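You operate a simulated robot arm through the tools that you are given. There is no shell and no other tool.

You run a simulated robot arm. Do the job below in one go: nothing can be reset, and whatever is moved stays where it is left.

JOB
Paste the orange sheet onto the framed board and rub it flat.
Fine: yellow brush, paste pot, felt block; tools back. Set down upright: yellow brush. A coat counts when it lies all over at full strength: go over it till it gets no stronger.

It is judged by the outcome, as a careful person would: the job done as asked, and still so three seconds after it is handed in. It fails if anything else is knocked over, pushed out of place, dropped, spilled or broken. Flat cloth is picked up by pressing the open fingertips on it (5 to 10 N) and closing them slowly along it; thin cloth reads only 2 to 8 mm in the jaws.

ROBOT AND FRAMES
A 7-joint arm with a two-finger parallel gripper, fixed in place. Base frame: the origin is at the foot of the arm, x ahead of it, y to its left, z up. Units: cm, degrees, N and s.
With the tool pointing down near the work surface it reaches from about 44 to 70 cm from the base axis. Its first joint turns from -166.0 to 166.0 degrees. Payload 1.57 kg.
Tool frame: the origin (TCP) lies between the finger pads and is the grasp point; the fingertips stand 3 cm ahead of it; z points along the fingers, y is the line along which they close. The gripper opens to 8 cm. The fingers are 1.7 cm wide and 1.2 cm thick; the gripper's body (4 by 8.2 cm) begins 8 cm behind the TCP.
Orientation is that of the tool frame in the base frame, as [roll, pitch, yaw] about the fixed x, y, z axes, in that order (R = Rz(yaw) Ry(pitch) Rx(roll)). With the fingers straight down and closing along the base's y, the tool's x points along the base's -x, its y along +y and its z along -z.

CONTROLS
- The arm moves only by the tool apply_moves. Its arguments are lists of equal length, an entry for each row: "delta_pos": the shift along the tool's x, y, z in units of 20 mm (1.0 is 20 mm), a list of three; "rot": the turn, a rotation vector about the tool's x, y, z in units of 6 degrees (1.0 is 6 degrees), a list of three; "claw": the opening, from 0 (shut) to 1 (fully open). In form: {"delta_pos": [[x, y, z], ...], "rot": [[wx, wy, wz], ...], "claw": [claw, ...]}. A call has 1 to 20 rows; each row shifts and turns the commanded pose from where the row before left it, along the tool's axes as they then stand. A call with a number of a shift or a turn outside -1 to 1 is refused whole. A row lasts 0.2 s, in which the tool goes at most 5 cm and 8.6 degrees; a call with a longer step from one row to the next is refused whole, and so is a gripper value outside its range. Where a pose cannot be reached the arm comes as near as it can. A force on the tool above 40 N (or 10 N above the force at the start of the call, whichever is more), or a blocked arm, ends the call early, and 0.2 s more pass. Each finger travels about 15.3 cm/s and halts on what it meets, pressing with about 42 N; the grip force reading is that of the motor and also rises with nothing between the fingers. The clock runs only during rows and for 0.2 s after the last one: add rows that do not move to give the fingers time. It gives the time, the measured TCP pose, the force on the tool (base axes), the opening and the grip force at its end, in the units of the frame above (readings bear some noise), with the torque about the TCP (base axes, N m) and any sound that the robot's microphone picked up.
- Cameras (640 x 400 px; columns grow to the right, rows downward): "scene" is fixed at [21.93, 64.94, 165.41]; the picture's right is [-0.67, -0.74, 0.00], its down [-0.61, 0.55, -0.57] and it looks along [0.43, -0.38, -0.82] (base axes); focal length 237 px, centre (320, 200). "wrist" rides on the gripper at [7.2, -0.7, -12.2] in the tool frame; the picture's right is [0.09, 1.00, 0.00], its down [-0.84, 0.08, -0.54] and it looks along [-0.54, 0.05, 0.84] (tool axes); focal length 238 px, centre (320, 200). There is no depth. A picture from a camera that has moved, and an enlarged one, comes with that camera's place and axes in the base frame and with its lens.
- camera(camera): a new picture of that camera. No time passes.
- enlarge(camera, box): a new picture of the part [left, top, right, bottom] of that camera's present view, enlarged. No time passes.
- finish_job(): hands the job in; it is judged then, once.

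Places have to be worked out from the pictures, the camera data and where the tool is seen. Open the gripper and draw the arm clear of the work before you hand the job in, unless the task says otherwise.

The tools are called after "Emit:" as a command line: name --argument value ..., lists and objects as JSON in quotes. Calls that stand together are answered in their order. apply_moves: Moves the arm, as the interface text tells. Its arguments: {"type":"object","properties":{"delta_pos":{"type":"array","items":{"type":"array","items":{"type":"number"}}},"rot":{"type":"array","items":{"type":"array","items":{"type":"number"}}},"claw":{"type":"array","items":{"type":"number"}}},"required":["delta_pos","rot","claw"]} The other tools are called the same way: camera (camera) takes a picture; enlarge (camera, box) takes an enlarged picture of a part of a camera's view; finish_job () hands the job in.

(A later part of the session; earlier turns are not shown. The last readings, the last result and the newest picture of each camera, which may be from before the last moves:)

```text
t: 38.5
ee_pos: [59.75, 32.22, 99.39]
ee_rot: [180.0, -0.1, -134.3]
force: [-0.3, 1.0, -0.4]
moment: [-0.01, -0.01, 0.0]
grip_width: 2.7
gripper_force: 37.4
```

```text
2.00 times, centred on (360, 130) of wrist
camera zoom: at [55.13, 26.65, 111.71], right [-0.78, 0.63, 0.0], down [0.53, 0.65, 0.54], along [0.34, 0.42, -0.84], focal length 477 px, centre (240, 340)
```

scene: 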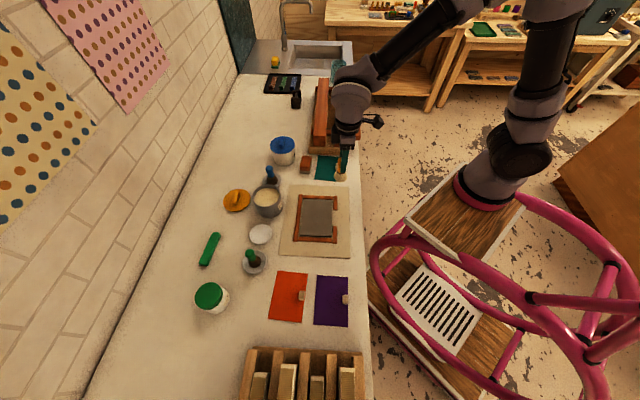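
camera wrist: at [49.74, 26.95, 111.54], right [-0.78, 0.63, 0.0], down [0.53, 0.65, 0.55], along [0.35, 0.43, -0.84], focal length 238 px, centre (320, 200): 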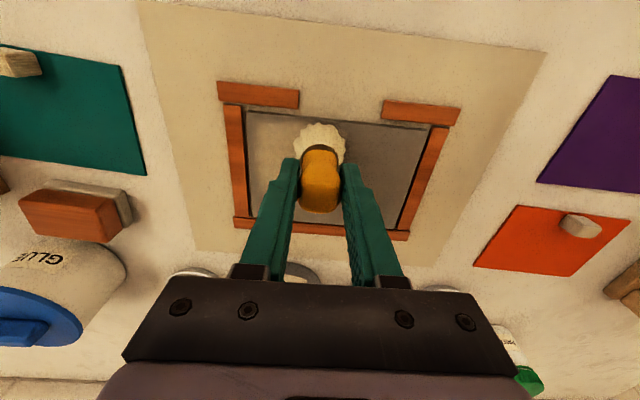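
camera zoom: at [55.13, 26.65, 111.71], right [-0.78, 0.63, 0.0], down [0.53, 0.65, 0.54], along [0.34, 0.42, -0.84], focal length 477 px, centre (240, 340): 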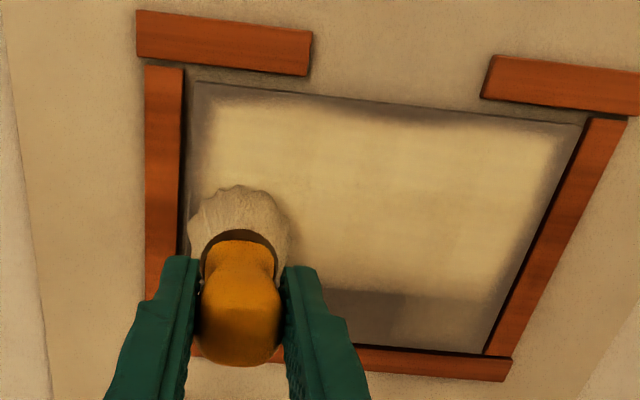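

Contact was lost on the return pass (force near 0). I press down about 1 mm and repeat that row, then go on to the next.

Emit:
apply_moves --delta_pos '[[0, 0, 0.05], [0, 0.7, 0.01], [0, 0.7, 0], [0, 0.7, 0], [0, 0.7, 0], [0, 0.7, 0], [0, 0.7, 0], [0, 0.7, 0], [0, 0.75, 0], [0, 0, 0]]' --rot '[[0, 0, 0], [0, 0, 0], [0, 0, 0], [0, 0, 0], [0, 0, 0], [0, 0, 0], [0, 0, 0], [0, 0, 0], [0, 0, 0], [0, 0, 0]]' --claw '[0.1, 0.1, 0.1, 0.1, 0.1, 0.1, 0.1, 0.1, 0.1, 0.1]'

Emit:
enlarge --camera "wrist" --box '[100, 30, 420, 230]'

```text
t: 39.9
ee_pos: [54.7, 37.21, 99.29]
ee_rot: [179.9, 0.1, -134.4]
force: [-0.9, -3.8, 11.8]
moment: [-0.13, 0.11, -0.01]
grip_width: 2.71
gripper_force: 37.4
stopped in row 7: the force on the tool passed its limit at 42 N (the readings are from after the stop); the commanded pose is now the measured one
```

```text
2.00 times, centred on (260, 130) of wrist
camera zoom: at [50.05, 31.72, 111.56], right [-0.78, 0.63, 0.0], down [0.53, 0.65, 0.55], along [0.34, 0.42, -0.84], focal length 477 px, centre (440, 340)
```

zoom: 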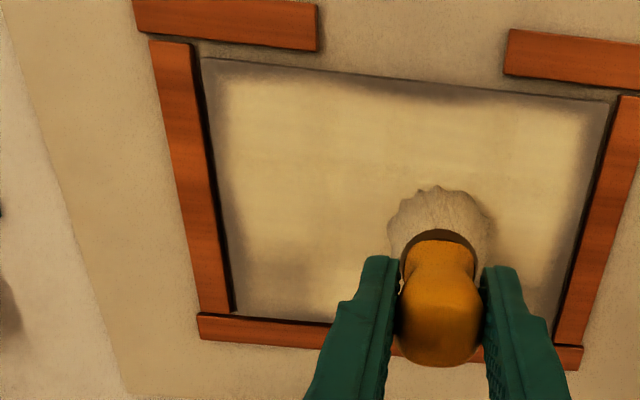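

Good coverage on that row; force spiked so the command was reset. I finish the row and do the next row back to the left.

Emit:
apply_moves --delta_pos '[[0, 0.7, -0.005], [0, 0.7, 0], [0, 0.7, 0], [-0.3, 0, 0], [-0.3, 0, 0], [-0.3, 0, 0], [0, -0.7, 0], [0, -0.7, 0], [0, -0.7, 0], [0, -0.7, 0], [0, -0.7, 0], [0, -0.7, 0], [0, -0.7, 0], [0, -0.7, 0], [0, 0, 0]]' --rot '[[0, 0, 0], [0, 0, 0], [0, 0, 0], [0, 0, 0], [0, 0, 0], [0, 0, 0], [0, 0, 0], [0, 0, 0], [0, 0, 0], [0, 0, 0], [0, 0, 0], [0, 0, 0], [0, 0, 0], [0, 0, 0], [0, 0, 0]]' --claw '[0.1, 0.1, 0.1, 0.1, 0.1, 0.1, 0.1, 0.1, 0.1, 0.1, 0.1, 0.1, 0.1, 0.1, 0.1]'

Emit:
enlarge --camera "wrist" --box '[200, 30, 520, 230]'

Emit:
enlarge --camera "scene" --box '[280, 170, 360, 260]'

```text
t: 40.8
ee_pos: [51.82, 40.47, 99.35]
ee_rot: [-179.9, 0.5, -134.4]
force: [-0.2, -4.2, 12.7]
moment: [-0.29, 0.13, 0.03]
grip_width: 2.7
gripper_force: 38.0
stopped in row 4: the force on the tool passed its limit at 45 N (the readings are from after the stop); the commanded pose is now the measured one
```

```text
2.00 times, centred on (360, 130) of wrist
camera zoom: at [47.22, 34.83, 111.53], right [-0.78, 0.63, 0.0], down [0.53, 0.65, 0.55], along [0.35, 0.42, -0.84], focal length 477 px, centre (240, 340)
```

zoom: 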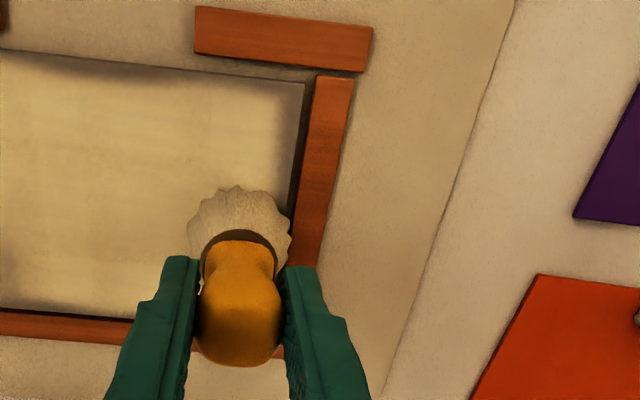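

```text
4.44 times, centred on (320, 215) of scene
camera zoom: at [21.93, 64.94, 165.41], right [-0.67, -0.74, 0.0], down [-0.61, 0.55, -0.57], along [0.43, -0.38, -0.82], focal length 1052 px, centre (320, 133)
```

zoom: 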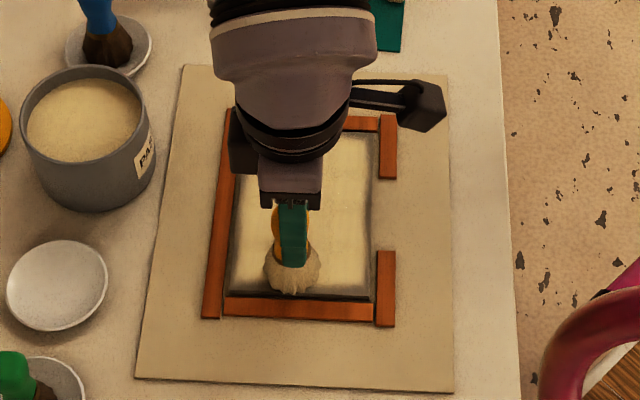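

The brush looks partly spent and the right end touches the strip at u about 5.7. I lift and return to the pot for more paste.

Emit:
apply_moves --delta_pos '[[0, -0.1, -0.3], [0, 0, -0.9], [0, 0, -1], [0, 0, -1], [0, 0, -1], [0, 0, -1], [0, 0, -0.9], [-0.85, -0.51, 0], [-0.85, -0.51, 0], [-0.85, -0.51, 0], [-0.85, -0.51, 0], [-0.85, -0.51, 0], [-0.85, -0.51, 0], [-0.85, -0.51, 0], [-0.85, -0.51, 0], [-0.85, -0.51, 0], [-0.85, -0.46, 0], [0, 0, 0], [0, 0, 0]]' --rot '[[0, 0.05, 0], [0, 0, 0], [0, 0, 0], [0, 0, 0], [0, 0, 0], [0, 0, 0], [0, 0, 0], [0, 0, 0], [0, 0, 0], [0, 0, 0], [0, 0, 0], [0, 0, 0], [0, 0, 0], [0, 0, 0], [0, 0, 0], [0, 0, 0], [0, 0, 0], [0, 0, 0], [0, 0, 0]]' --claw '[0.1, 0.1, 0.1, 0.1, 0.1, 0.1, 0.1, 0.1, 0.1, 0.1, 0.1, 0.1, 0.1, 0.1, 0.1, 0.1, 0.1, 0.1, 0.1]'

Emit:
camera --camera "wrist"

Emit:
enlarge --camera "scene" --box '[230, 150, 360, 260]'

```text
t: 44.8
ee_pos: [71.06, 45.44, 111.51]
ee_rot: [-179.9, 0.0, -134.3]
force: [-0.6, 0.1, -1.2]
moment: [0.01, 0.02, -0.03]
grip_width: 2.68
gripper_force: 37.4
```

```text
taken
camera wrist: at [66.46, 39.83, 123.71], right [-0.78, 0.63, 0.0], down [0.53, 0.65, 0.54], along [0.34, 0.42, -0.84], focal length 238 px, centre (320, 200)
```

wrist: 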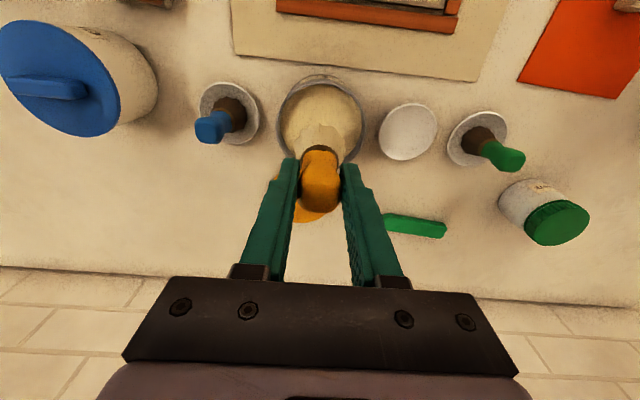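

```text
3.64 times, centred on (295, 205) of scene
camera zoom: at [21.93, 64.94, 165.41], right [-0.67, -0.74, 0.0], down [-0.61, 0.55, -0.57], along [0.43, -0.38, -0.82], focal length 861 px, centre (411, 182)
```

zoom: 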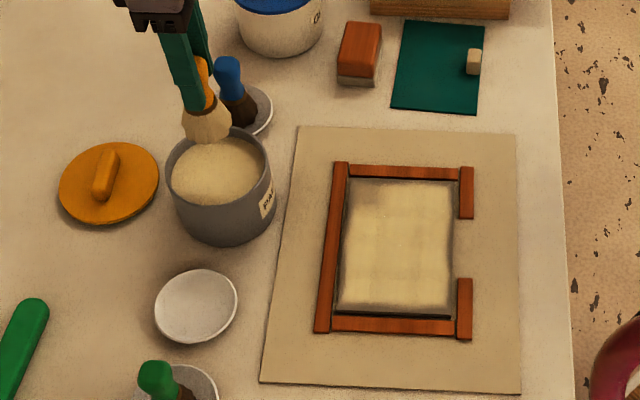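

Good overall coverage; edges and the far side are weaker. I dip again gently.

Emit:
apply_moves --delta_pos '[[0, 0, 0.9], [0, 0, 0.9], [0, 0, 0.9], [0, 0, 0.6], [0, 0, 0.1], [0, 0, 0.08], [0, 0, 0.05], [0, 0, 0.05], [0, 0, 0]]' --rot '[[0, 0, 0], [0, 0, 0], [0, 0, 0], [0, 0, 0], [0, 0, 0], [0, 0, 0], [0, 0, 0], [0, 0, 0], [0, 0, 0]]' --claw '[0.1, 0.1, 0.1, 0.1, 0.1, 0.1, 0.1, 0.1, 0.1]'

Emit:
enlarge --camera "wrist" --box '[220, 60, 420, 220]'

Emit:
enlarge --camera "scene" --box '[280, 170, 360, 260]'

```text
t: 46.8
ee_pos: [71.08, 45.31, 104.28]
ee_rot: [-179.9, 0.0, -134.3]
force: [-1.2, 0.6, -1.0]
moment: [-0.03, 0.0, -0.01]
grip_width: 2.69
gripper_force: 37.4
```

```text
2.50 times, centred on (320, 140) of wrist
camera zoom: at [66.47, 39.83, 116.58], right [-0.78, 0.63, 0.0], down [0.53, 0.65, 0.54], along [0.34, 0.42, -0.84], focal length 596 px, centre (320, 350)
```

zoom: 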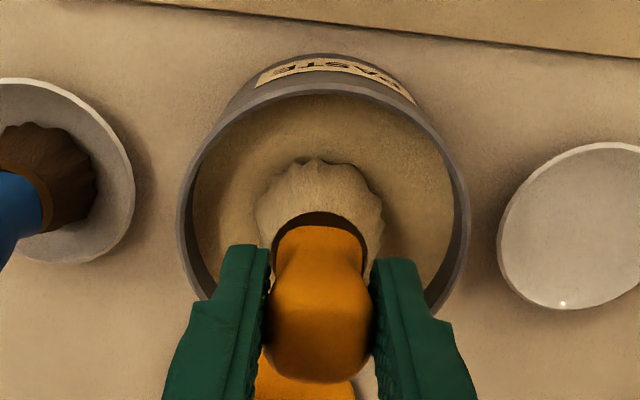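

```text
4.44 times, centred on (320, 215) of scene
camera zoom: at [21.93, 64.94, 165.41], right [-0.67, -0.74, 0.0], down [-0.61, 0.55, -0.57], along [0.43, -0.38, -0.82], focal length 1052 px, centre (320, 133)
```

zoom: 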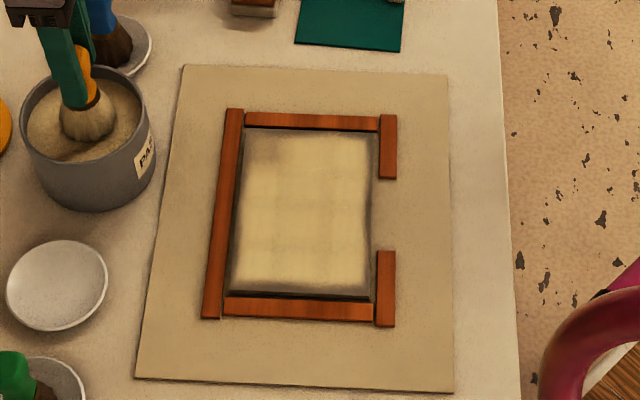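

No contact yet with the paste. I go down further in small steps.

Emit:
apply_moves --delta_pos '[[0, 0, 0.06], [0, 0, 0.06], [0, 0, 0.06], [0, 0, 0.06], [0, 0, 0]]' --rot '[[0, 0, 0], [0, 0, 0], [0, 0, 0], [0, 0, 0], [0, 0, 0]]' --claw '[0.1, 0.1, 0.1, 0.1, 0.1]'

Emit:
enlarge --camera "wrist" --box '[220, 60, 420, 220]'

```text
t: 48.0
ee_pos: [71.0, 45.45, 104.18]
ee_rot: [180.0, 0.3, -134.4]
force: [-5.0, -4.0, 34.4]
moment: [-0.24, 0.31, 0.01]
grip_width: 2.67
gripper_force: 37.8
```

```text
2.50 times, centred on (320, 140) of wrist
camera zoom: at [66.42, 39.76, 116.35], right [-0.78, 0.63, 0.0], down [0.53, 0.65, 0.55], along [0.35, 0.42, -0.84], focal length 596 px, centre (320, 350)
```

zoom: 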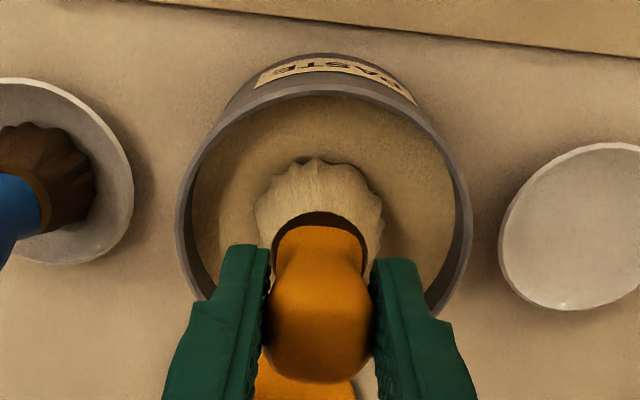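

Loaded (34 N on the paste). I lift out and carry the brush back above the near-left corner for the second coat.

Emit:
apply_moves --delta_pos '[[0, 0, -0.5], [0, 0, -0.9], [0, 0, -0.9], [0, 0, -0.9], [0, 0, -0.8], [0.96, -0.053, 0], [0.96, -0.053, 0], [0.96, -0.053, 0], [0.96, -0.053, 0], [0.96, -0.053, 0], [0.96, -0.053, 0], [0.96, -0.053, 0], [0.96, -0.053, 0], [0.96, -0.053, 0], [0.96, -0.053, 0], [0.96, -0.053, 0], [0, 0, 0], [0, 0, 0]]' --rot '[[0, 0, 0], [0, 0, 0], [0, 0, 0], [0, 0, 0], [0, 0, 0], [0, 0, 0], [0, 0, 0], [0, 0, 0], [0, 0, 0], [0, 0, 0], [0, 0, 0], [0, 0, 0], [0, 0, 0], [0, 0, 0], [0, 0, 0], [0, 0, 0], [0, 0, 0], [0, 0, 0]]' --claw '[0.1, 0.1, 0.1, 0.1, 0.1, 0.1, 0.1, 0.1, 0.1, 0.1, 0.1, 0.1, 0.1, 0.1, 0.1, 0.1, 0.1, 0.1]'

Emit:
enlarge --camera "wrist" --box '[220, 60, 480, 220]'

Emit:
enlarge --camera "scene" --box '[230, 150, 360, 260]'

```text
t: 51.8
ee_pos: [57.26, 29.39, 111.45]
ee_rot: [-180.0, -0.1, -134.5]
force: [0.1, 1.5, -1.5]
moment: [-0.02, -0.02, 0.0]
grip_width: 2.69
gripper_force: 37.6
```

```text
2.46 times, centred on (350, 140) of wrist
camera zoom: at [52.64, 23.87, 123.77], right [-0.78, 0.63, 0.0], down [0.53, 0.65, 0.54], along [0.34, 0.42, -0.84], focal length 587 px, centre (246, 348)
```

zoom: 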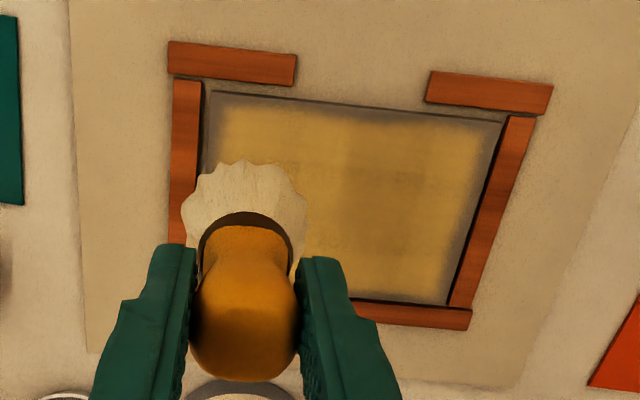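

```text
3.64 times, centred on (295, 205) of scene
camera zoom: at [21.93, 64.94, 165.41], right [-0.67, -0.74, 0.0], down [-0.61, 0.55, -0.57], along [0.43, -0.38, -0.82], focal length 861 px, centre (411, 182)
```

zoom: 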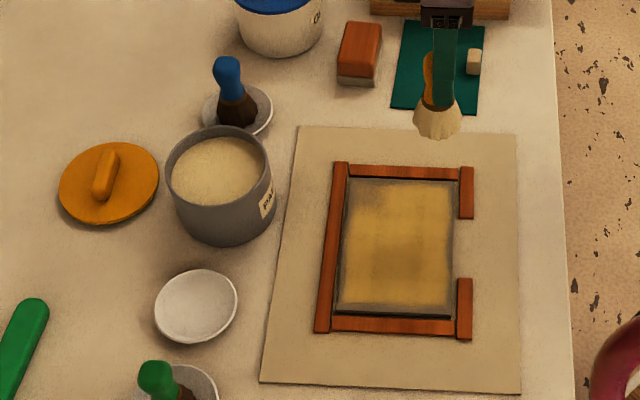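

The older coat is turning golden, perhaps drying, so I will work fast now. I lower to the board at the near-left corner.

Emit:
apply_moves --delta_pos '[[0, 0, 1], [0, 0, 1], [0, 0, 1], [0, 0, 1], [0, 0, 1], [0, 0, 0.85], [0, 0, 0.1], [0, 0, 0.06], [0, 0, 0.03]]' --rot '[[0, 0, 0], [0, 0, 0], [0, 0, 0], [0, 0, 0], [0, 0, 0], [0, 0, 0], [0, 0, 0], [0, 0, 0], [0, 0, 0]]' --claw '[0.1, 0.1, 0.1, 0.1, 0.1, 0.1, 0.1, 0.1, 0.1]'

Emit:
enlarge --camera "scene" --box '[280, 170, 360, 260]'

```text
t: 53.8
ee_pos: [57.26, 29.53, 99.77]
ee_rot: [-179.9, 0.0, -134.4]
force: [0.2, 0.3, -0.4]
moment: [0.02, -0.02, 0.0]
grip_width: 2.7
gripper_force: 37.1
```

```text
4.44 times, centred on (320, 215) of scene
camera zoom: at [21.93, 64.94, 165.41], right [-0.67, -0.74, 0.0], down [-0.61, 0.55, -0.57], along [0.43, -0.38, -0.82], focal length 1052 px, centre (320, 133)
```

zoom: 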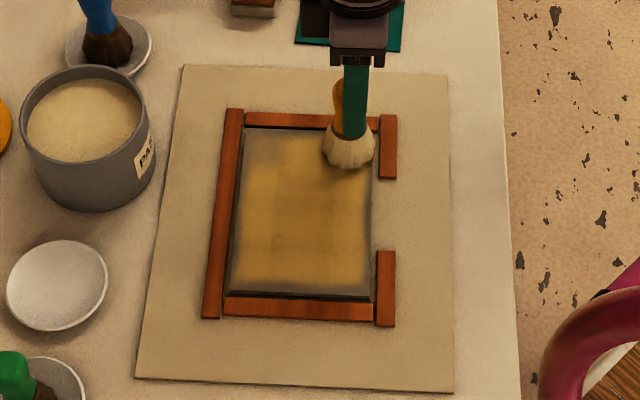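

Still drying visibly. I press down and run the perimeter: near edge, right edge, far edge.

Emit:
apply_moves --delta_pos '[[0, 0, 0.19], [0, 0, 0.03], [0, 0.81, 0], [0, 0.81, 0], [0, 0.81, 0], [0, 0.81, 0], [0, 0.81, 0], [0, 0.81, 0], [0, 0.81, 0], [-0.9, 0, 0], [-0.9, -0.03, 0], [-0.9, 0, 0], [-0.9, -0.03, 0], [0, -0.81, 0], [0, -0.81, 0], [0, -0.81, 0], [0, -0.81, 0], [0, -0.81, 0], [0, -0.81, 0], [0, -0.75, 0]]' --rot '[[0, 0, 0], [0, 0, 0], [0, 0, 0], [0, 0, 0], [0, 0, 0], [0, 0, 0], [0, 0, 0], [0, 0, 0], [0, 0, 0], [0, 0, 0], [0, 0, 0], [0, 0, 0], [0, 0, 0], [0, 0, 0], [0, 0, 0], [0, 0, 0], [0, 0, 0], [0, 0, 0], [0, 0, 0], [0, 0, 0]]' --claw '[0.1, 0.1, 0.1, 0.1, 0.1, 0.1, 0.1, 0.1, 0.1, 0.1, 0.1, 0.1, 0.1, 0.1, 0.1, 0.1, 0.1, 0.1, 0.1, 0.1]'

Emit:
enlarge --camera "scene" --box '[280, 170, 360, 260]'

Emit:
enlarge --camera "wrist" --box '[160, 20, 480, 220]'

```text
t: 56.6
ee_pos: [53.82, 42.36, 99.44]
ee_rot: [180.0, 0.2, -134.5]
force: [-2.1, -0.8, 14.1]
moment: [-0.03, 0.04, -0.03]
grip_width: 2.69
gripper_force: 37.1
stopped in row 14: the force on the tool passed its limit at 45 N (the readings are from after the stop); the commanded pose is now the measured one
```

```text
4.44 times, centred on (320, 215) of scene
camera zoom: at [21.93, 64.94, 165.41], right [-0.67, -0.74, 0.0], down [-0.61, 0.55, -0.57], along [0.43, -0.38, -0.82], focal length 1052 px, centre (320, 133)
```

zoom: 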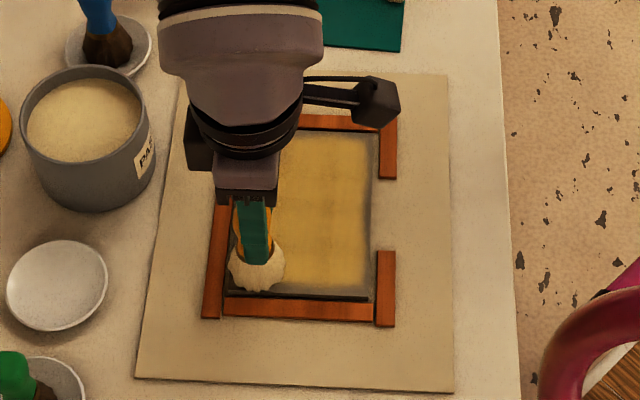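

```text
2.00 times, centred on (320, 120) of wrist
camera zoom: at [49.29, 36.76, 111.55], right [-0.77, 0.63, 0.0], down [0.53, 0.65, 0.54], along [0.34, 0.42, -0.84], focal length 477 px, centre (320, 360)
```

zoom: 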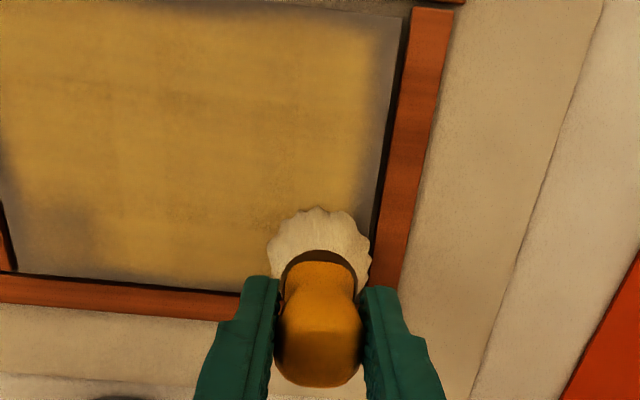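

The near-edge sweep rode just above the board; now it is in contact at 14 N at the far right. I sweep the far edge left from here.

Emit:
apply_moves --delta_pos '[[0, -0.8, 0.01], [0, -0.8, 0], [0, -0.8, 0], [0, -0.8, 0], [0, -0.8, 0], [0, -0.8, 0], [0, -0.8, 0]]' --rot '[[0, 0, 0], [0, 0, 0], [0, 0, 0], [0, 0, 0], [0, 0, 0], [0, 0, 0], [0, 0, 0]]' --claw '[0.1, 0.1, 0.1, 0.1, 0.1, 0.1, 0.1]'

Emit:
enlarge --camera "scene" --box '[280, 170, 360, 260]'

Emit:
enlarge --camera "wrist" --box '[240, 20, 560, 220]'

```text
t: 57.6
ee_pos: [58.21, 38.21, 99.33]
ee_rot: [179.9, 0.4, -134.4]
force: [-1.4, -1.6, 11.5]
moment: [-0.21, 0.05, 0.02]
grip_width: 2.67
gripper_force: 37.6
stopped in row 4: the force on the tool passed its limit at 43 N (the readings are from after the stop); the commanded pose is now the measured one
```

```text
4.44 times, centred on (320, 215) of scene
camera zoom: at [21.93, 64.94, 165.41], right [-0.67, -0.74, 0.0], down [-0.61, 0.55, -0.57], along [0.43, -0.38, -0.82], focal length 1052 px, centre (320, 133)
```

zoom: 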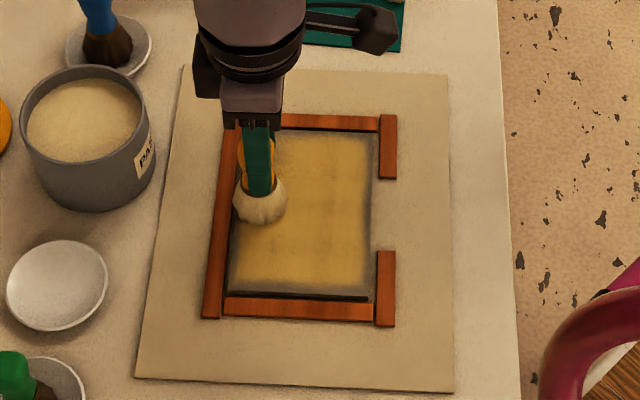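

```text
2.00 times, centred on (400, 120) of wrist
camera zoom: at [53.62, 32.66, 111.54], right [-0.78, 0.63, 0.0], down [0.53, 0.65, 0.55], along [0.34, 0.43, -0.84], focal length 477 px, centre (160, 360)
```

zoom: 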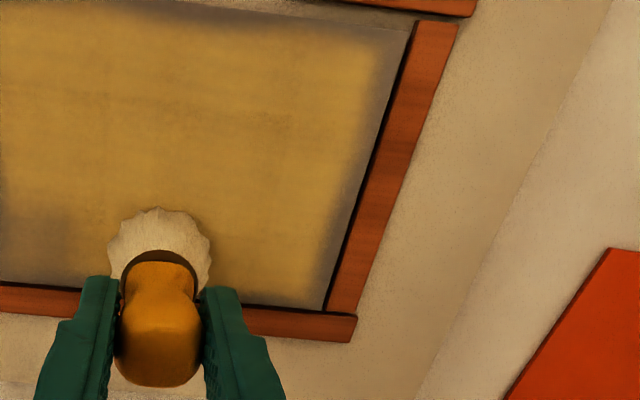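

It is coating the far edge. I continue: far-left corner, then left edge toward the near side, then the near edge.

Emit:
apply_moves --delta_pos '[[0, -0.7, -0.02], [0, -0.7, 0], [0, -0.7, 0], [0, -0.55, 0], [0.7, 0, 0], [0.7, 0, 0], [0.7, 0, 0], [0.7, 0, 0], [0.75, 0, 0], [0, 0.7, 0], [0, 0.7, 0], [0, 0.7, 0], [0, 0.7, 0], [0, 0.7, 0], [0, 0.7, 0], [0, 0.7, 0], [0, 0.7, 0]]' --rot '[[0, 0, 0], [0, 0, 0], [0, 0, 0], [0, 0, 0], [0, 0, 0], [0, 0, 0], [0, 0, 0], [0, 0, 0], [0, 0, 0], [0, 0, 0], [0, 0, 0], [0, 0, 0], [0, 0, 0], [0, 0, 0], [0, 0, 0], [0, 0, 0], [0, 0, 0]]' --claw '[0.1, 0.1, 0.1, 0.1, 0.1, 0.1, 0.1, 0.1, 0.1, 0.1, 0.1, 0.1, 0.1, 0.1, 0.1, 0.1, 0.1]'

Emit:
enlarge --camera "scene" --box '[280, 170, 360, 260]'

Emit:
camera --camera "wrist"

```text
t: 61.2
ee_pos: [49.0, 37.34, 99.33]
ee_rot: [179.8, 0.3, -134.3]
force: [4.9, -4.0, 19.6]
moment: [-0.22, -0.44, 0.01]
grip_width: 2.7
gripper_force: 37.2
```

```text
4.44 times, centred on (320, 215) of scene
camera zoom: at [21.93, 64.94, 165.41], right [-0.67, -0.74, 0.0], down [-0.61, 0.55, -0.57], along [0.43, -0.38, -0.82], focal length 1052 px, centre (320, 133)
```

zoom: 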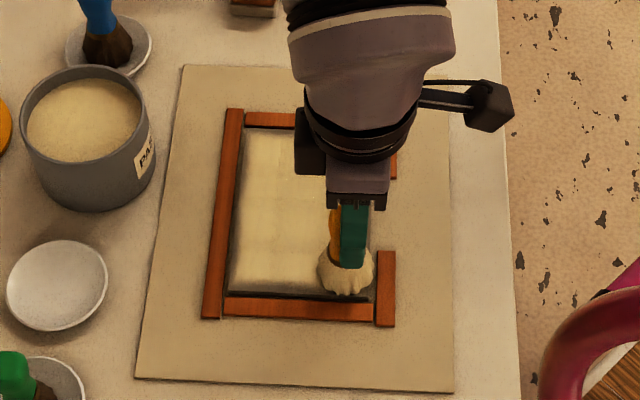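

```text
taken
camera wrist: at [44.39, 31.74, 111.53], right [-0.78, 0.63, 0.0], down [0.53, 0.65, 0.55], along [0.34, 0.43, -0.84], focal length 238 px, centre (320, 200)
```

wrist: 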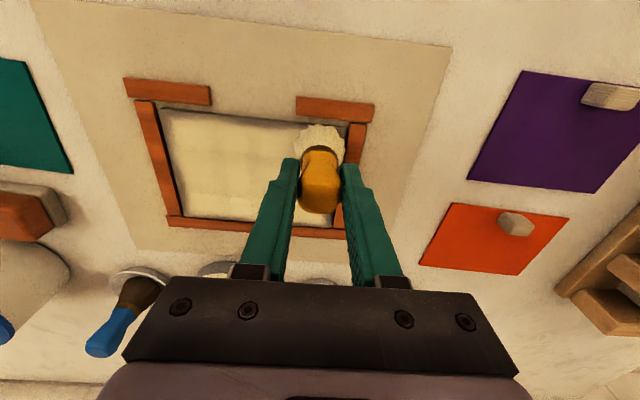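

The fresh strokes made the coat pale (wet) again. I check the edges closely.

Emit:
enlarge --camera "wrist" --box '[120, 60, 400, 250]'

```text
2.11 times, centred on (260, 155) of wrist
camera zoom: at [44.39, 31.74, 111.53], right [-0.78, 0.63, 0.0], down [0.53, 0.65, 0.55], along [0.34, 0.43, -0.84], focal length 502 px, centre (446, 295)
```

zoom: 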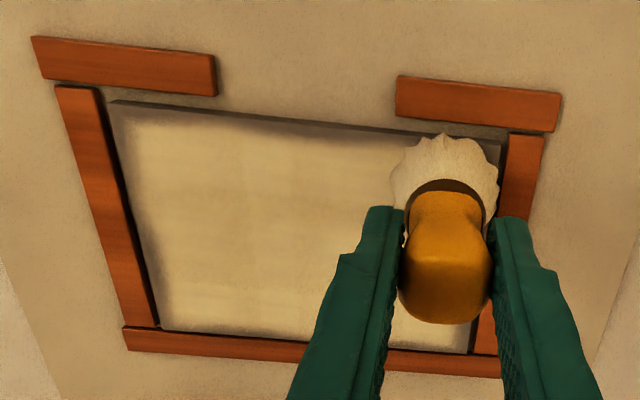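

Thin weak strips remain at the near and right edges. I run the right edge up and back and then the near edge again, hugging the strips a little closer.

Emit:
apply_moves --delta_pos '[[0.12, 0.1, -0.01], [-0.76, 0, 0], [-0.76, 0, 0], [-0.76, 0, 0], [-0.76, 0, 0], [-0.7, 0, 0], [0.76, 0, 0], [0.76, 0, 0], [0.76, 0, 0], [0.76, 0, 0], [0.74, 0, 0], [0, -0.73, 0], [0, -0.73, 0], [0, -0.73, 0], [0, -0.73, 0], [0, -0.73, 0], [0, -0.73, 0], [0, -0.73, 0], [0, -0.7, 0]]' --rot '[[0, 0, 0], [0, 0, 0], [0, 0, 0], [0, 0, 0], [0, 0, 0], [0, 0, 0], [0, 0, 0], [0, 0, 0], [0, 0, 0], [0, 0, 0], [0, 0, 0], [0, 0, 0], [0, 0, 0], [0, 0, 0], [0, 0, 0], [0, 0, 0], [0, 0, 0], [0, 0, 0], [0, 0, 0]]' --claw '[0.1, 0.1, 0.1, 0.1, 0.1, 0.1, 0.1, 0.1, 0.1, 0.1, 0.1, 0.1, 0.1, 0.1, 0.1, 0.1, 0.1, 0.1, 0.1]'

Emit:
enlarge --camera "scene" --box '[280, 170, 360, 260]'

Emit:
enlarge --camera "wrist" --box '[220, 60, 500, 250]'

```text
t: 61.8
ee_pos: [48.9, 37.69, 99.38]
ee_rot: [179.9, 0.1, -134.4]
force: [-1.7, -3.5, 16.3]
moment: [-0.11, -0.08, -0.01]
grip_width: 2.69
gripper_force: 37.5
stopped in row 2: the force on the tool passed its limit at 45 N (the readings are from after the stop); the commanded pose is now the measured one
```

```text
4.44 times, centred on (320, 215) of scene
camera zoom: at [21.93, 64.94, 165.41], right [-0.67, -0.74, 0.0], down [-0.61, 0.55, -0.57], along [0.43, -0.38, -0.82], focal length 1052 px, centre (320, 133)
```

zoom: 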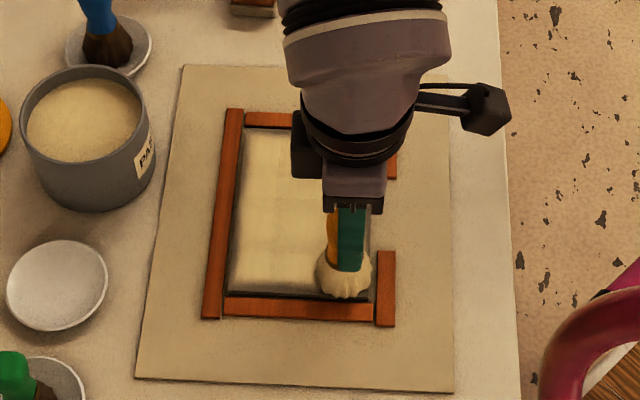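

```text
2.11 times, centred on (360, 155) of wrist
camera zoom: at [44.32, 32.09, 111.56], right [-0.77, 0.63, 0.0], down [0.53, 0.65, 0.54], along [0.34, 0.42, -0.84], focal length 502 px, centre (236, 295)
```

zoom: 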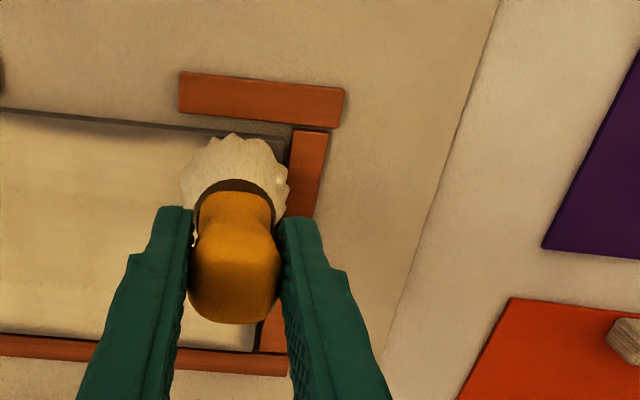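

The stop was only a press-force trip when reversing direction. I ease up half a millimetre and repeat the right edge and near edge.

Emit:
apply_moves --delta_pos '[[0, -0.03, -0.03], [-0.6, 0, 0], [-0.6, 0, 0], [-0.6, 0, 0], [-0.6, 0, 0], [-0.6, 0, 0], [-0.6, 0, 0], [0.7, 0, 0], [0.7, 0, 0], [0.7, 0, 0], [0.7, 0, 0], [0.7, 0, 0], [0.35, 0, 0], [0, -0.8, 0], [0, -0.8, 0], [0, -0.8, 0], [0, -0.8, 0], [0, -0.8, 0], [0, -0.8, 0], [0, -0.8, 0]]' --rot '[[0, 0, 0], [0, 0, 0], [0, 0, 0], [0, 0, 0], [0, 0, 0], [0, 0, 0], [0, 0, 0], [0, 0, 0], [0, 0, 0], [0, 0, 0], [0, 0, 0], [0, 0, 0], [0, 0, 0], [0, 0, 0], [0, 0, 0], [0, 0, 0], [0, 0, 0], [0, 0, 0], [0, 0, 0], [0, 0, 0]]' --claw '[0.1, 0.1, 0.1, 0.1, 0.1, 0.1, 0.1, 0.1, 0.1, 0.1, 0.1, 0.1, 0.1, 0.1, 0.1, 0.1, 0.1, 0.1, 0.1, 0.1]'

Emit:
enlarge --camera "scene" --box '[280, 170, 360, 260]'

Emit:
enlarge --camera "wrist" --box '[240, 60, 520, 250]'

```text
t: 66.0
ee_pos: [56.63, 29.33, 99.33]
ee_rot: [-179.9, 0.1, -134.5]
force: [-3.3, 3.2, 17.5]
moment: [0.37, -0.02, 0.04]
grip_width: 2.68
gripper_force: 37.6
```

```text
4.44 times, centred on (320, 215) of scene
camera zoom: at [21.93, 64.94, 165.41], right [-0.67, -0.74, 0.0], down [-0.61, 0.55, -0.57], along [0.43, -0.38, -0.82], focal length 1052 px, centre (320, 133)
```

zoom: 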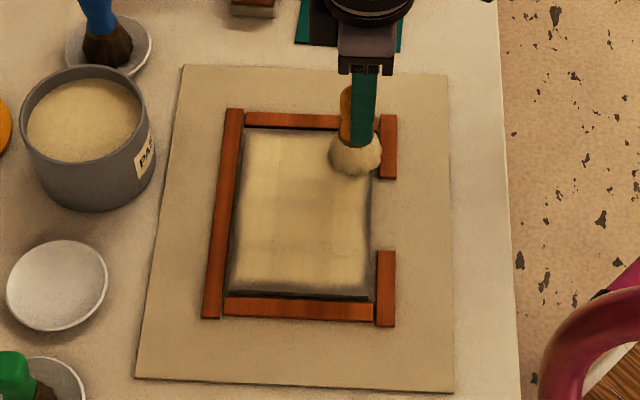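

```text
2.11 times, centred on (380, 155) of wrist
camera zoom: at [51.91, 23.78, 111.58], right [-0.77, 0.63, 0.0], down [0.53, 0.65, 0.54], along [0.34, 0.42, -0.84], focal length 502 px, centre (194, 295)
```

zoom: 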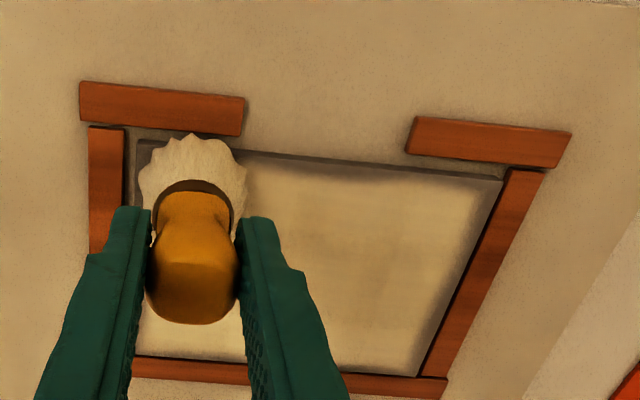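

Coverage is wide now; the near edge still shows a thin weaker band. I work the near edge again slightly further out, bulging further in the open gap.

Emit:
apply_moves --delta_pos '[[0.1, 0.1, -0.01], [0.05, 0.6, 0], [0, 0.7, 0], [0, 0.6, 0], [0.25, 0, 0], [0, 0.6, 0], [0, 0.6, 0], [-0.25, 0, 0], [0, 0.7, 0], [0, 0.7, 0], [0, 0.7, 0], [0, 0.3, 0], [0, -0.8, 0], [0, -0.8, 0], [0, -0.8, 0], [0.25, 0, 0], [0, -0.6, 0], [0, -0.6, 0]]' --rot '[[0, 0, 0], [0, 0, 0], [0, 0, 0], [0, 0, 0], [0, 0, 0], [0, 0, 0], [0, 0, 0], [0, 0, 0], [0, 0, 0], [0, 0, 0], [0, 0, 0], [0, 0, 0], [0, 0, 0], [0, 0, 0], [0, 0, 0], [0, 0, 0], [0, 0, 0], [0, 0, 0]]' --claw '[0.1, 0.1, 0.1, 0.1, 0.1, 0.1, 0.1, 0.1, 0.1, 0.1, 0.1, 0.1, 0.1, 0.1, 0.1, 0.1, 0.1, 0.1]'

Emit:
enlarge --camera "scene" --box '[280, 170, 360, 260]'

Emit:
enlarge --camera "wrist" --box '[180, 60, 460, 250]'

```text
t: 67.8
ee_pos: [51.62, 33.61, 99.28]
ee_rot: [179.9, -0.2, -134.7]
force: [-0.8, -5.2, 16.0]
moment: [-0.14, -0.01, -0.02]
grip_width: 2.68
gripper_force: 37.5
stopped in row 8: the force on the tool passed its limit at 43 N (the readings are from after the stop); the commanded pose is now the measured one
```

```text
4.44 times, centred on (320, 215) of scene
camera zoom: at [21.93, 64.94, 165.41], right [-0.67, -0.74, 0.0], down [-0.61, 0.55, -0.57], along [0.43, -0.38, -0.82], focal length 1052 px, centre (320, 133)
```

zoom: 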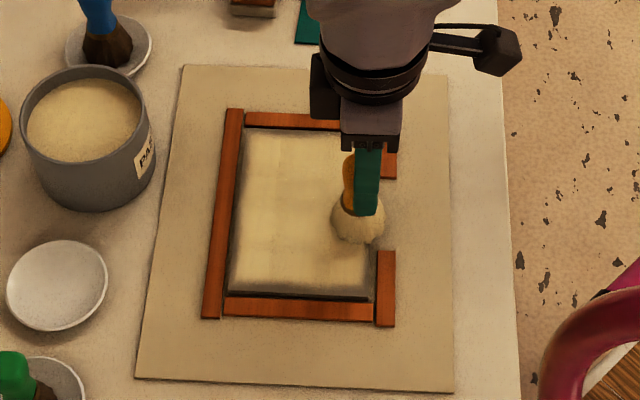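

```text
2.11 times, centred on (320, 155) of wrist
camera zoom: at [47.02, 28.06, 111.6], right [-0.77, 0.63, 0.0], down [0.53, 0.65, 0.54], along [0.34, 0.42, -0.84], focal length 502 px, centre (320, 295)
```

zoom: 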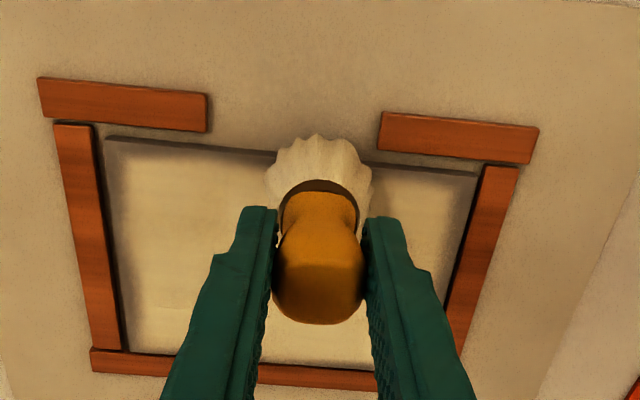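

The near edge is now filling. I finish the right half of the near edge and sweep it back to the left corner.

Emit:
apply_moves --delta_pos '[[-0.1, 0.1, -0.03], [0, 0.7, 0], [0, 0.7, 0], [0, 0.75, 0], [0, -0.8, 0], [0, -0.8, 0], [0, -0.8, 0], [0, -0.8, 0], [0, -0.8, 0], [0, -0.8, 0], [0, -0.8, 0]]' --rot '[[0, 0, 0], [0, 0, 0], [0, 0, 0], [0, 0, 0], [0, 0, 0], [0, 0, 0], [0, 0, 0], [0, 0, 0], [0, 0, 0], [0, 0, 0], [0, 0, 0]]' --claw '[0.1, 0.1, 0.1, 0.1, 0.1, 0.1, 0.1, 0.1, 0.1, 0.1, 0.1]'

Emit:
enlarge --camera "scene" --box '[280, 170, 360, 260]'

Emit:
enlarge --camera "wrist" --box '[240, 60, 520, 250]'

```text
t: 69.7
ee_pos: [53.62, 31.98, 99.34]
ee_rot: [179.9, 0.0, -134.5]
force: [-2.6, -1.0, 13.1]
moment: [-0.09, 0.01, -0.03]
grip_width: 2.69
gripper_force: 37.9
stopped in row 9: the force on the tool passed its limit at 41 N (the readings are from after the stop); the commanded pose is now the measured one
```

```text
4.44 times, centred on (320, 215) of scene
camera zoom: at [21.93, 64.94, 165.41], right [-0.67, -0.74, 0.0], down [-0.61, 0.55, -0.57], along [0.43, -0.38, -0.82], focal length 1052 px, centre (320, 133)
```

zoom: 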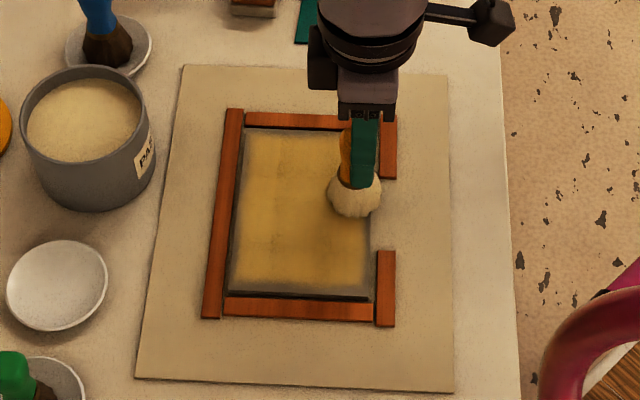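

```text
2.11 times, centred on (380, 155) of wrist
camera zoom: at [49.02, 26.47, 111.58], right [-0.77, 0.63, 0.0], down [0.53, 0.65, 0.54], along [0.34, 0.42, -0.84], focal length 502 px, centre (194, 295)
```

zoom: 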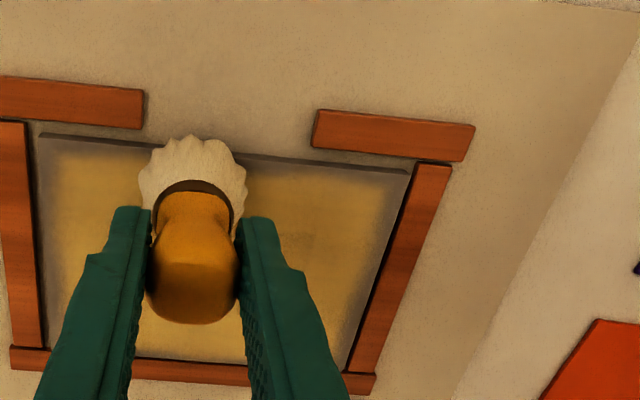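

The coat darkens again within about 8 s of the last fresh paste, so the brush is running low. I have already worked out the sheet tab (38.3, 57.4) and placement; now I re-dip quickly for a final full coat.

Emit:
apply_moves --delta_pos '[[0, 0, -1], [0, 0, -1], [0, 0, -1], [-0.986, -0.14, -1], [-0.986, -0.14, -1], [-0.986, -0.14, -1], [-0.986, -0.14, 0], [-0.986, -0.14, 0], [-0.986, -0.14, 0], [-0.986, -0.14, 0], [-0.986, -0.14, 0], [-0.986, -0.14, 0], [-0.986, -0.14, 0], [-0.986, -0.14, 0], [0, 0, 1], [0, 0, 1], [0, 0, 1], [0, 0, 0.55], [0, 0, 0.1], [0, 0, 0.07]]' --rot '[[0, 0, 0], [0, 0, 0], [0, 0, 0], [0, 0, 0], [0, 0, 0], [0, 0, 0], [0, 0, 0], [0, 0, 0], [0, 0, 0], [0, 0, 0], [0, 0, 0], [0, 0, 0], [0, 0, 0], [0, 0, 0], [0, 0, 0], [0, 0, 0], [0, 0, 0], [0, 0, 0], [0, 0, 0], [0, 0, 0]]' --claw '[0.1, 0.1, 0.1, 0.1, 0.1, 0.1, 0.1, 0.1, 0.1, 0.1, 0.1, 0.1, 0.1, 0.1, 0.1, 0.1, 0.1, 0.1, 0.1, 0.1]'

Emit:
enlarge --camera "wrist" --box '[180, 10, 460, 220]'

Emit:
enlarge --camera "scene" --box '[280, 170, 360, 260]'

```text
t: 73.9
ee_pos: [71.14, 45.44, 104.12]
ee_rot: [179.9, 0.2, -134.5]
force: [-4.4, -7.5, 36.6]
moment: [-0.65, 0.37, -0.03]
grip_width: 2.68
gripper_force: 37.4
```

```text
1.90 times, centred on (320, 115) of wrist
camera zoom: at [66.48, 39.72, 116.35], right [-0.77, 0.63, 0.0], down [0.53, 0.65, 0.55], along [0.34, 0.42, -0.84], focal length 454 px, centre (320, 362)
```

zoom: 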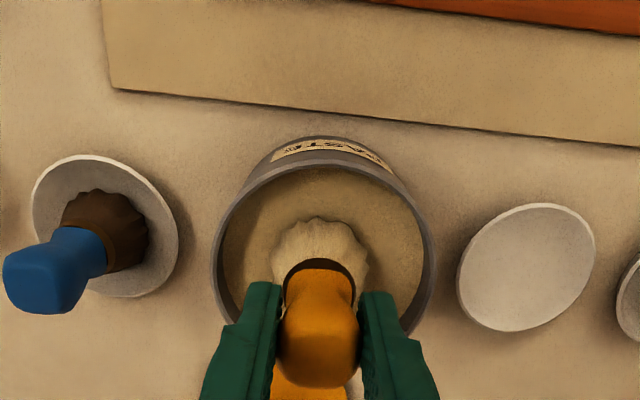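

```text
4.44 times, centred on (320, 215) of scene
camera zoom: at [21.93, 64.94, 165.41], right [-0.67, -0.74, 0.0], down [-0.61, 0.55, -0.57], along [0.43, -0.38, -0.82], focal length 1052 px, centre (320, 133)
```

zoom: 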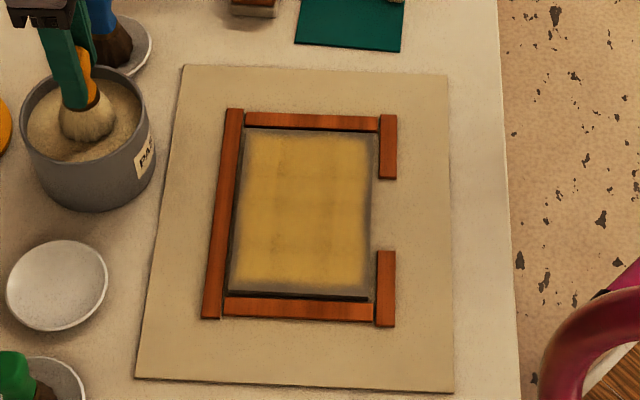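

Reloaded. I go straight back to the near-left corner and down to the board.

Emit:
apply_moves --delta_pos '[[0, 0, -0.5], [0, 0, -1], [0, 0, -1], [0, 0, -1], [0.99, -0.052, 0], [0.99, -0.052, 0], [0.99, -0.052, 0], [0.99, -0.052, 0], [0.99, -0.052, 0], [0.99, -0.052, 0.9], [0.99, -0.052, 0.95], [0.99, -0.052, 0.95], [0.99, -0.052, 0.95], [0.99, -0.052, 0.95], [0.99, -0.052, 0.9], [0, 0, 0.15], [0, 0, 0.05]]' --rot '[[0, 0, 0], [0, 0, 0], [0, 0, 0], [0, 0, 0], [0, 0, 0], [0, 0, 0], [0, 0, 0], [0, 0, 0], [0, 0, 0], [0, 0, 0], [0, 0, 0], [0, 0, 0], [0, 0, 0], [0, 0, 0], [0, 0, 0], [0, 0, 0], [0, 0, 0]]' --claw '[0.1, 0.1, 0.1, 0.1, 0.1, 0.1, 0.1, 0.1, 0.1, 0.1, 0.1, 0.1, 0.1, 0.1, 0.1, 0.1, 0.1]'

```text
t: 77.5
ee_pos: [56.53, 29.17, 99.29]
ee_rot: [179.9, 0.3, -134.6]
force: [-3.2, -3.7, 34.0]
moment: [-0.11, 0.06, 0.01]
grip_width: 2.69
gripper_force: 37.5
```

In contact at 34 N; I ease to about 20 N and run near edge, right edge and far edge.

Emit:
apply_moves --delta_pos '[[0, 0.1, -0.055], [0, 0.78, 0], [0, 0.78, 0], [0, 0.78, 0], [0, 0.78, 0], [0, 0.78, 0], [0, 0.78, 0], [0, 0.78, 0], [-0.78, 0, -0.015], [-0.78, 0, 0], [-0.78, 0, 0], [-0.78, 0, 0], [-0.8, 0, 0], [0, -0.78, 0], [0, -0.78, 0], [0, -0.78, 0], [0, -0.78, 0], [0, -0.78, 0], [0, -0.78, 0], [0, -0.78, 0]]' --rot '[[0, 0, 0], [0, 0, 0], [0, 0, 0], [0, 0, 0], [0, 0, 0], [0, 0, 0], [0, 0, 0], [0, 0, 0], [0, 0, 0], [0, 0, 0], [0, 0, 0], [0, 0, 0], [0, 0, 0], [0, 0, 0], [0, 0, 0], [0, 0, 0], [0, 0, 0], [0, 0, 0], [0, 0, 0], [0, 0, 0]]' --claw '[0.1, 0.1, 0.1, 0.1, 0.1, 0.1, 0.1, 0.1, 0.1, 0.1, 0.1, 0.1, 0.1, 0.1, 0.1, 0.1, 0.1, 0.1, 0.1, 0.1]'

Emit:
enlarge --camera "scene" --box '[280, 170, 360, 260]'

Emit:
enlarge --camera "wrist" --box '[200, 20, 520, 240]'

```text
t: 81.7
ee_pos: [61.77, 34.72, 99.31]
ee_rot: [179.9, -0.1, -134.5]
force: [-0.1, -0.2, -1.1]
moment: [-0.02, 0.0, 0.01]
grip_width: 2.71
gripper_force: 37.6
```

```text
4.44 times, centred on (320, 215) of scene
camera zoom: at [21.93, 64.94, 165.41], right [-0.67, -0.74, 0.0], down [-0.61, 0.55, -0.57], along [0.43, -0.38, -0.82], focal length 1052 px, centre (320, 133)
```

zoom: 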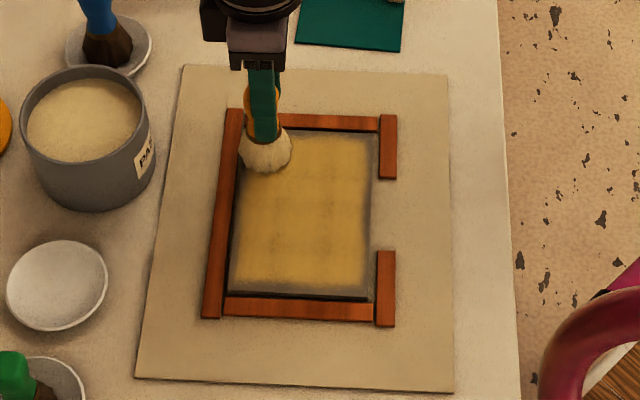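

```text
1.82 times, centred on (360, 130) of wrist
camera zoom: at [57.22, 29.19, 111.67], right [-0.77, 0.63, 0.0], down [0.53, 0.65, 0.54], along [0.34, 0.42, -0.84], focal length 433 px, centre (247, 327)
```

zoom: 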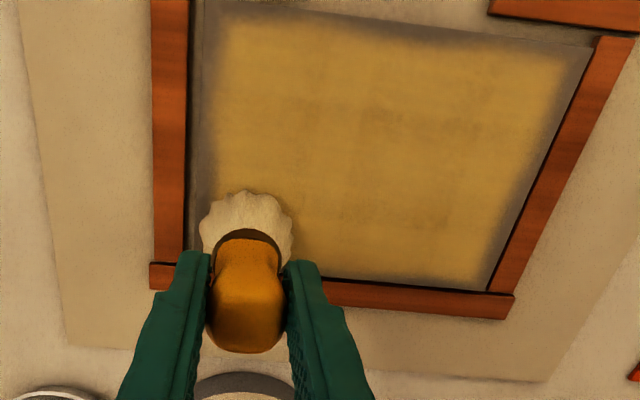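

It was hovering again just above the board. Contact stiffness is about 30 N per mm, so I lower 0.9 mm, and run left edge, near edge, then the right edge.

Emit:
apply_moves --delta_pos '[[0, -0.2, 0.045], [0.76, -0.02, 0], [0.76, 0, 0], [0.76, 0, 0], [0.76, 0, 0], [0.78, 0, 0], [0, 0.8, 0], [0, 0.8, 0], [0, 0.8, 0], [0, 0.8, 0], [0, 0.8, 0], [0, 0.8, 0], [0, 0.85, 0]]' --rot '[[0, 0, 0], [0, 0, 0], [0, 0, 0], [0, 0, 0], [0, 0, 0], [0, 0, 0], [0, 0, 0], [0, 0, 0], [0, 0, 0], [0, 0, 0], [0, 0, 0], [0, 0, 0], [0, 0, 0]]' --claw '[0.1, 0.1, 0.1, 0.1, 0.1, 0.1, 0.1, 0.1, 0.1, 0.1, 0.1, 0.1, 0.1]'

Emit:
enlarge --camera "scene" --box '[280, 170, 360, 260]'

Emit:
enlarge --camera "wrist" --box '[100, 40, 420, 260]'

```text
t: 82.9
ee_pos: [58.21, 30.44, 99.33]
ee_rot: [180.0, 0.5, -134.5]
force: [-2.8, -1.8, 8.6]
moment: [-0.25, 0.27, -0.02]
grip_width: 2.71
gripper_force: 37.3
stopped in row 6: the force on the tool passed its limit at 40 N (the readings are from after the stop); the commanded pose is now the measured one
```

```text
4.44 times, centred on (320, 215) of scene
camera zoom: at [21.93, 64.94, 165.41], right [-0.67, -0.74, 0.0], down [-0.61, 0.55, -0.57], along [0.43, -0.38, -0.82], focal length 1052 px, centre (320, 133)
```

zoom: 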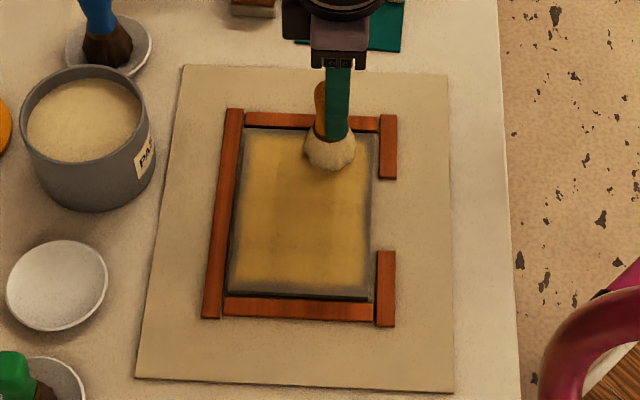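

```text
1.82 times, centred on (260, 150) of wrist
camera zoom: at [53.56, 24.81, 111.53], right [-0.77, 0.63, 0.0], down [0.53, 0.65, 0.55], along [0.35, 0.43, -0.84], focal length 433 px, centre (429, 291)
```

zoom: 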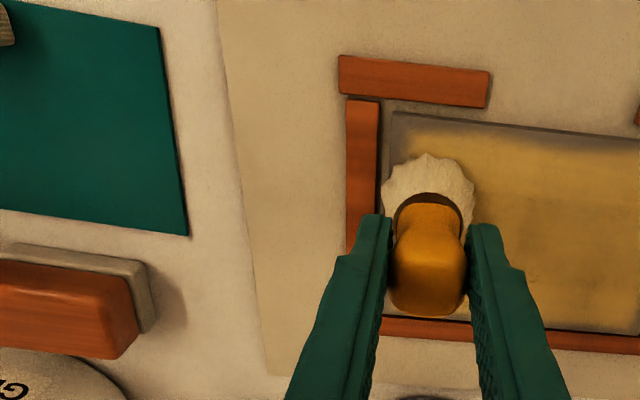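

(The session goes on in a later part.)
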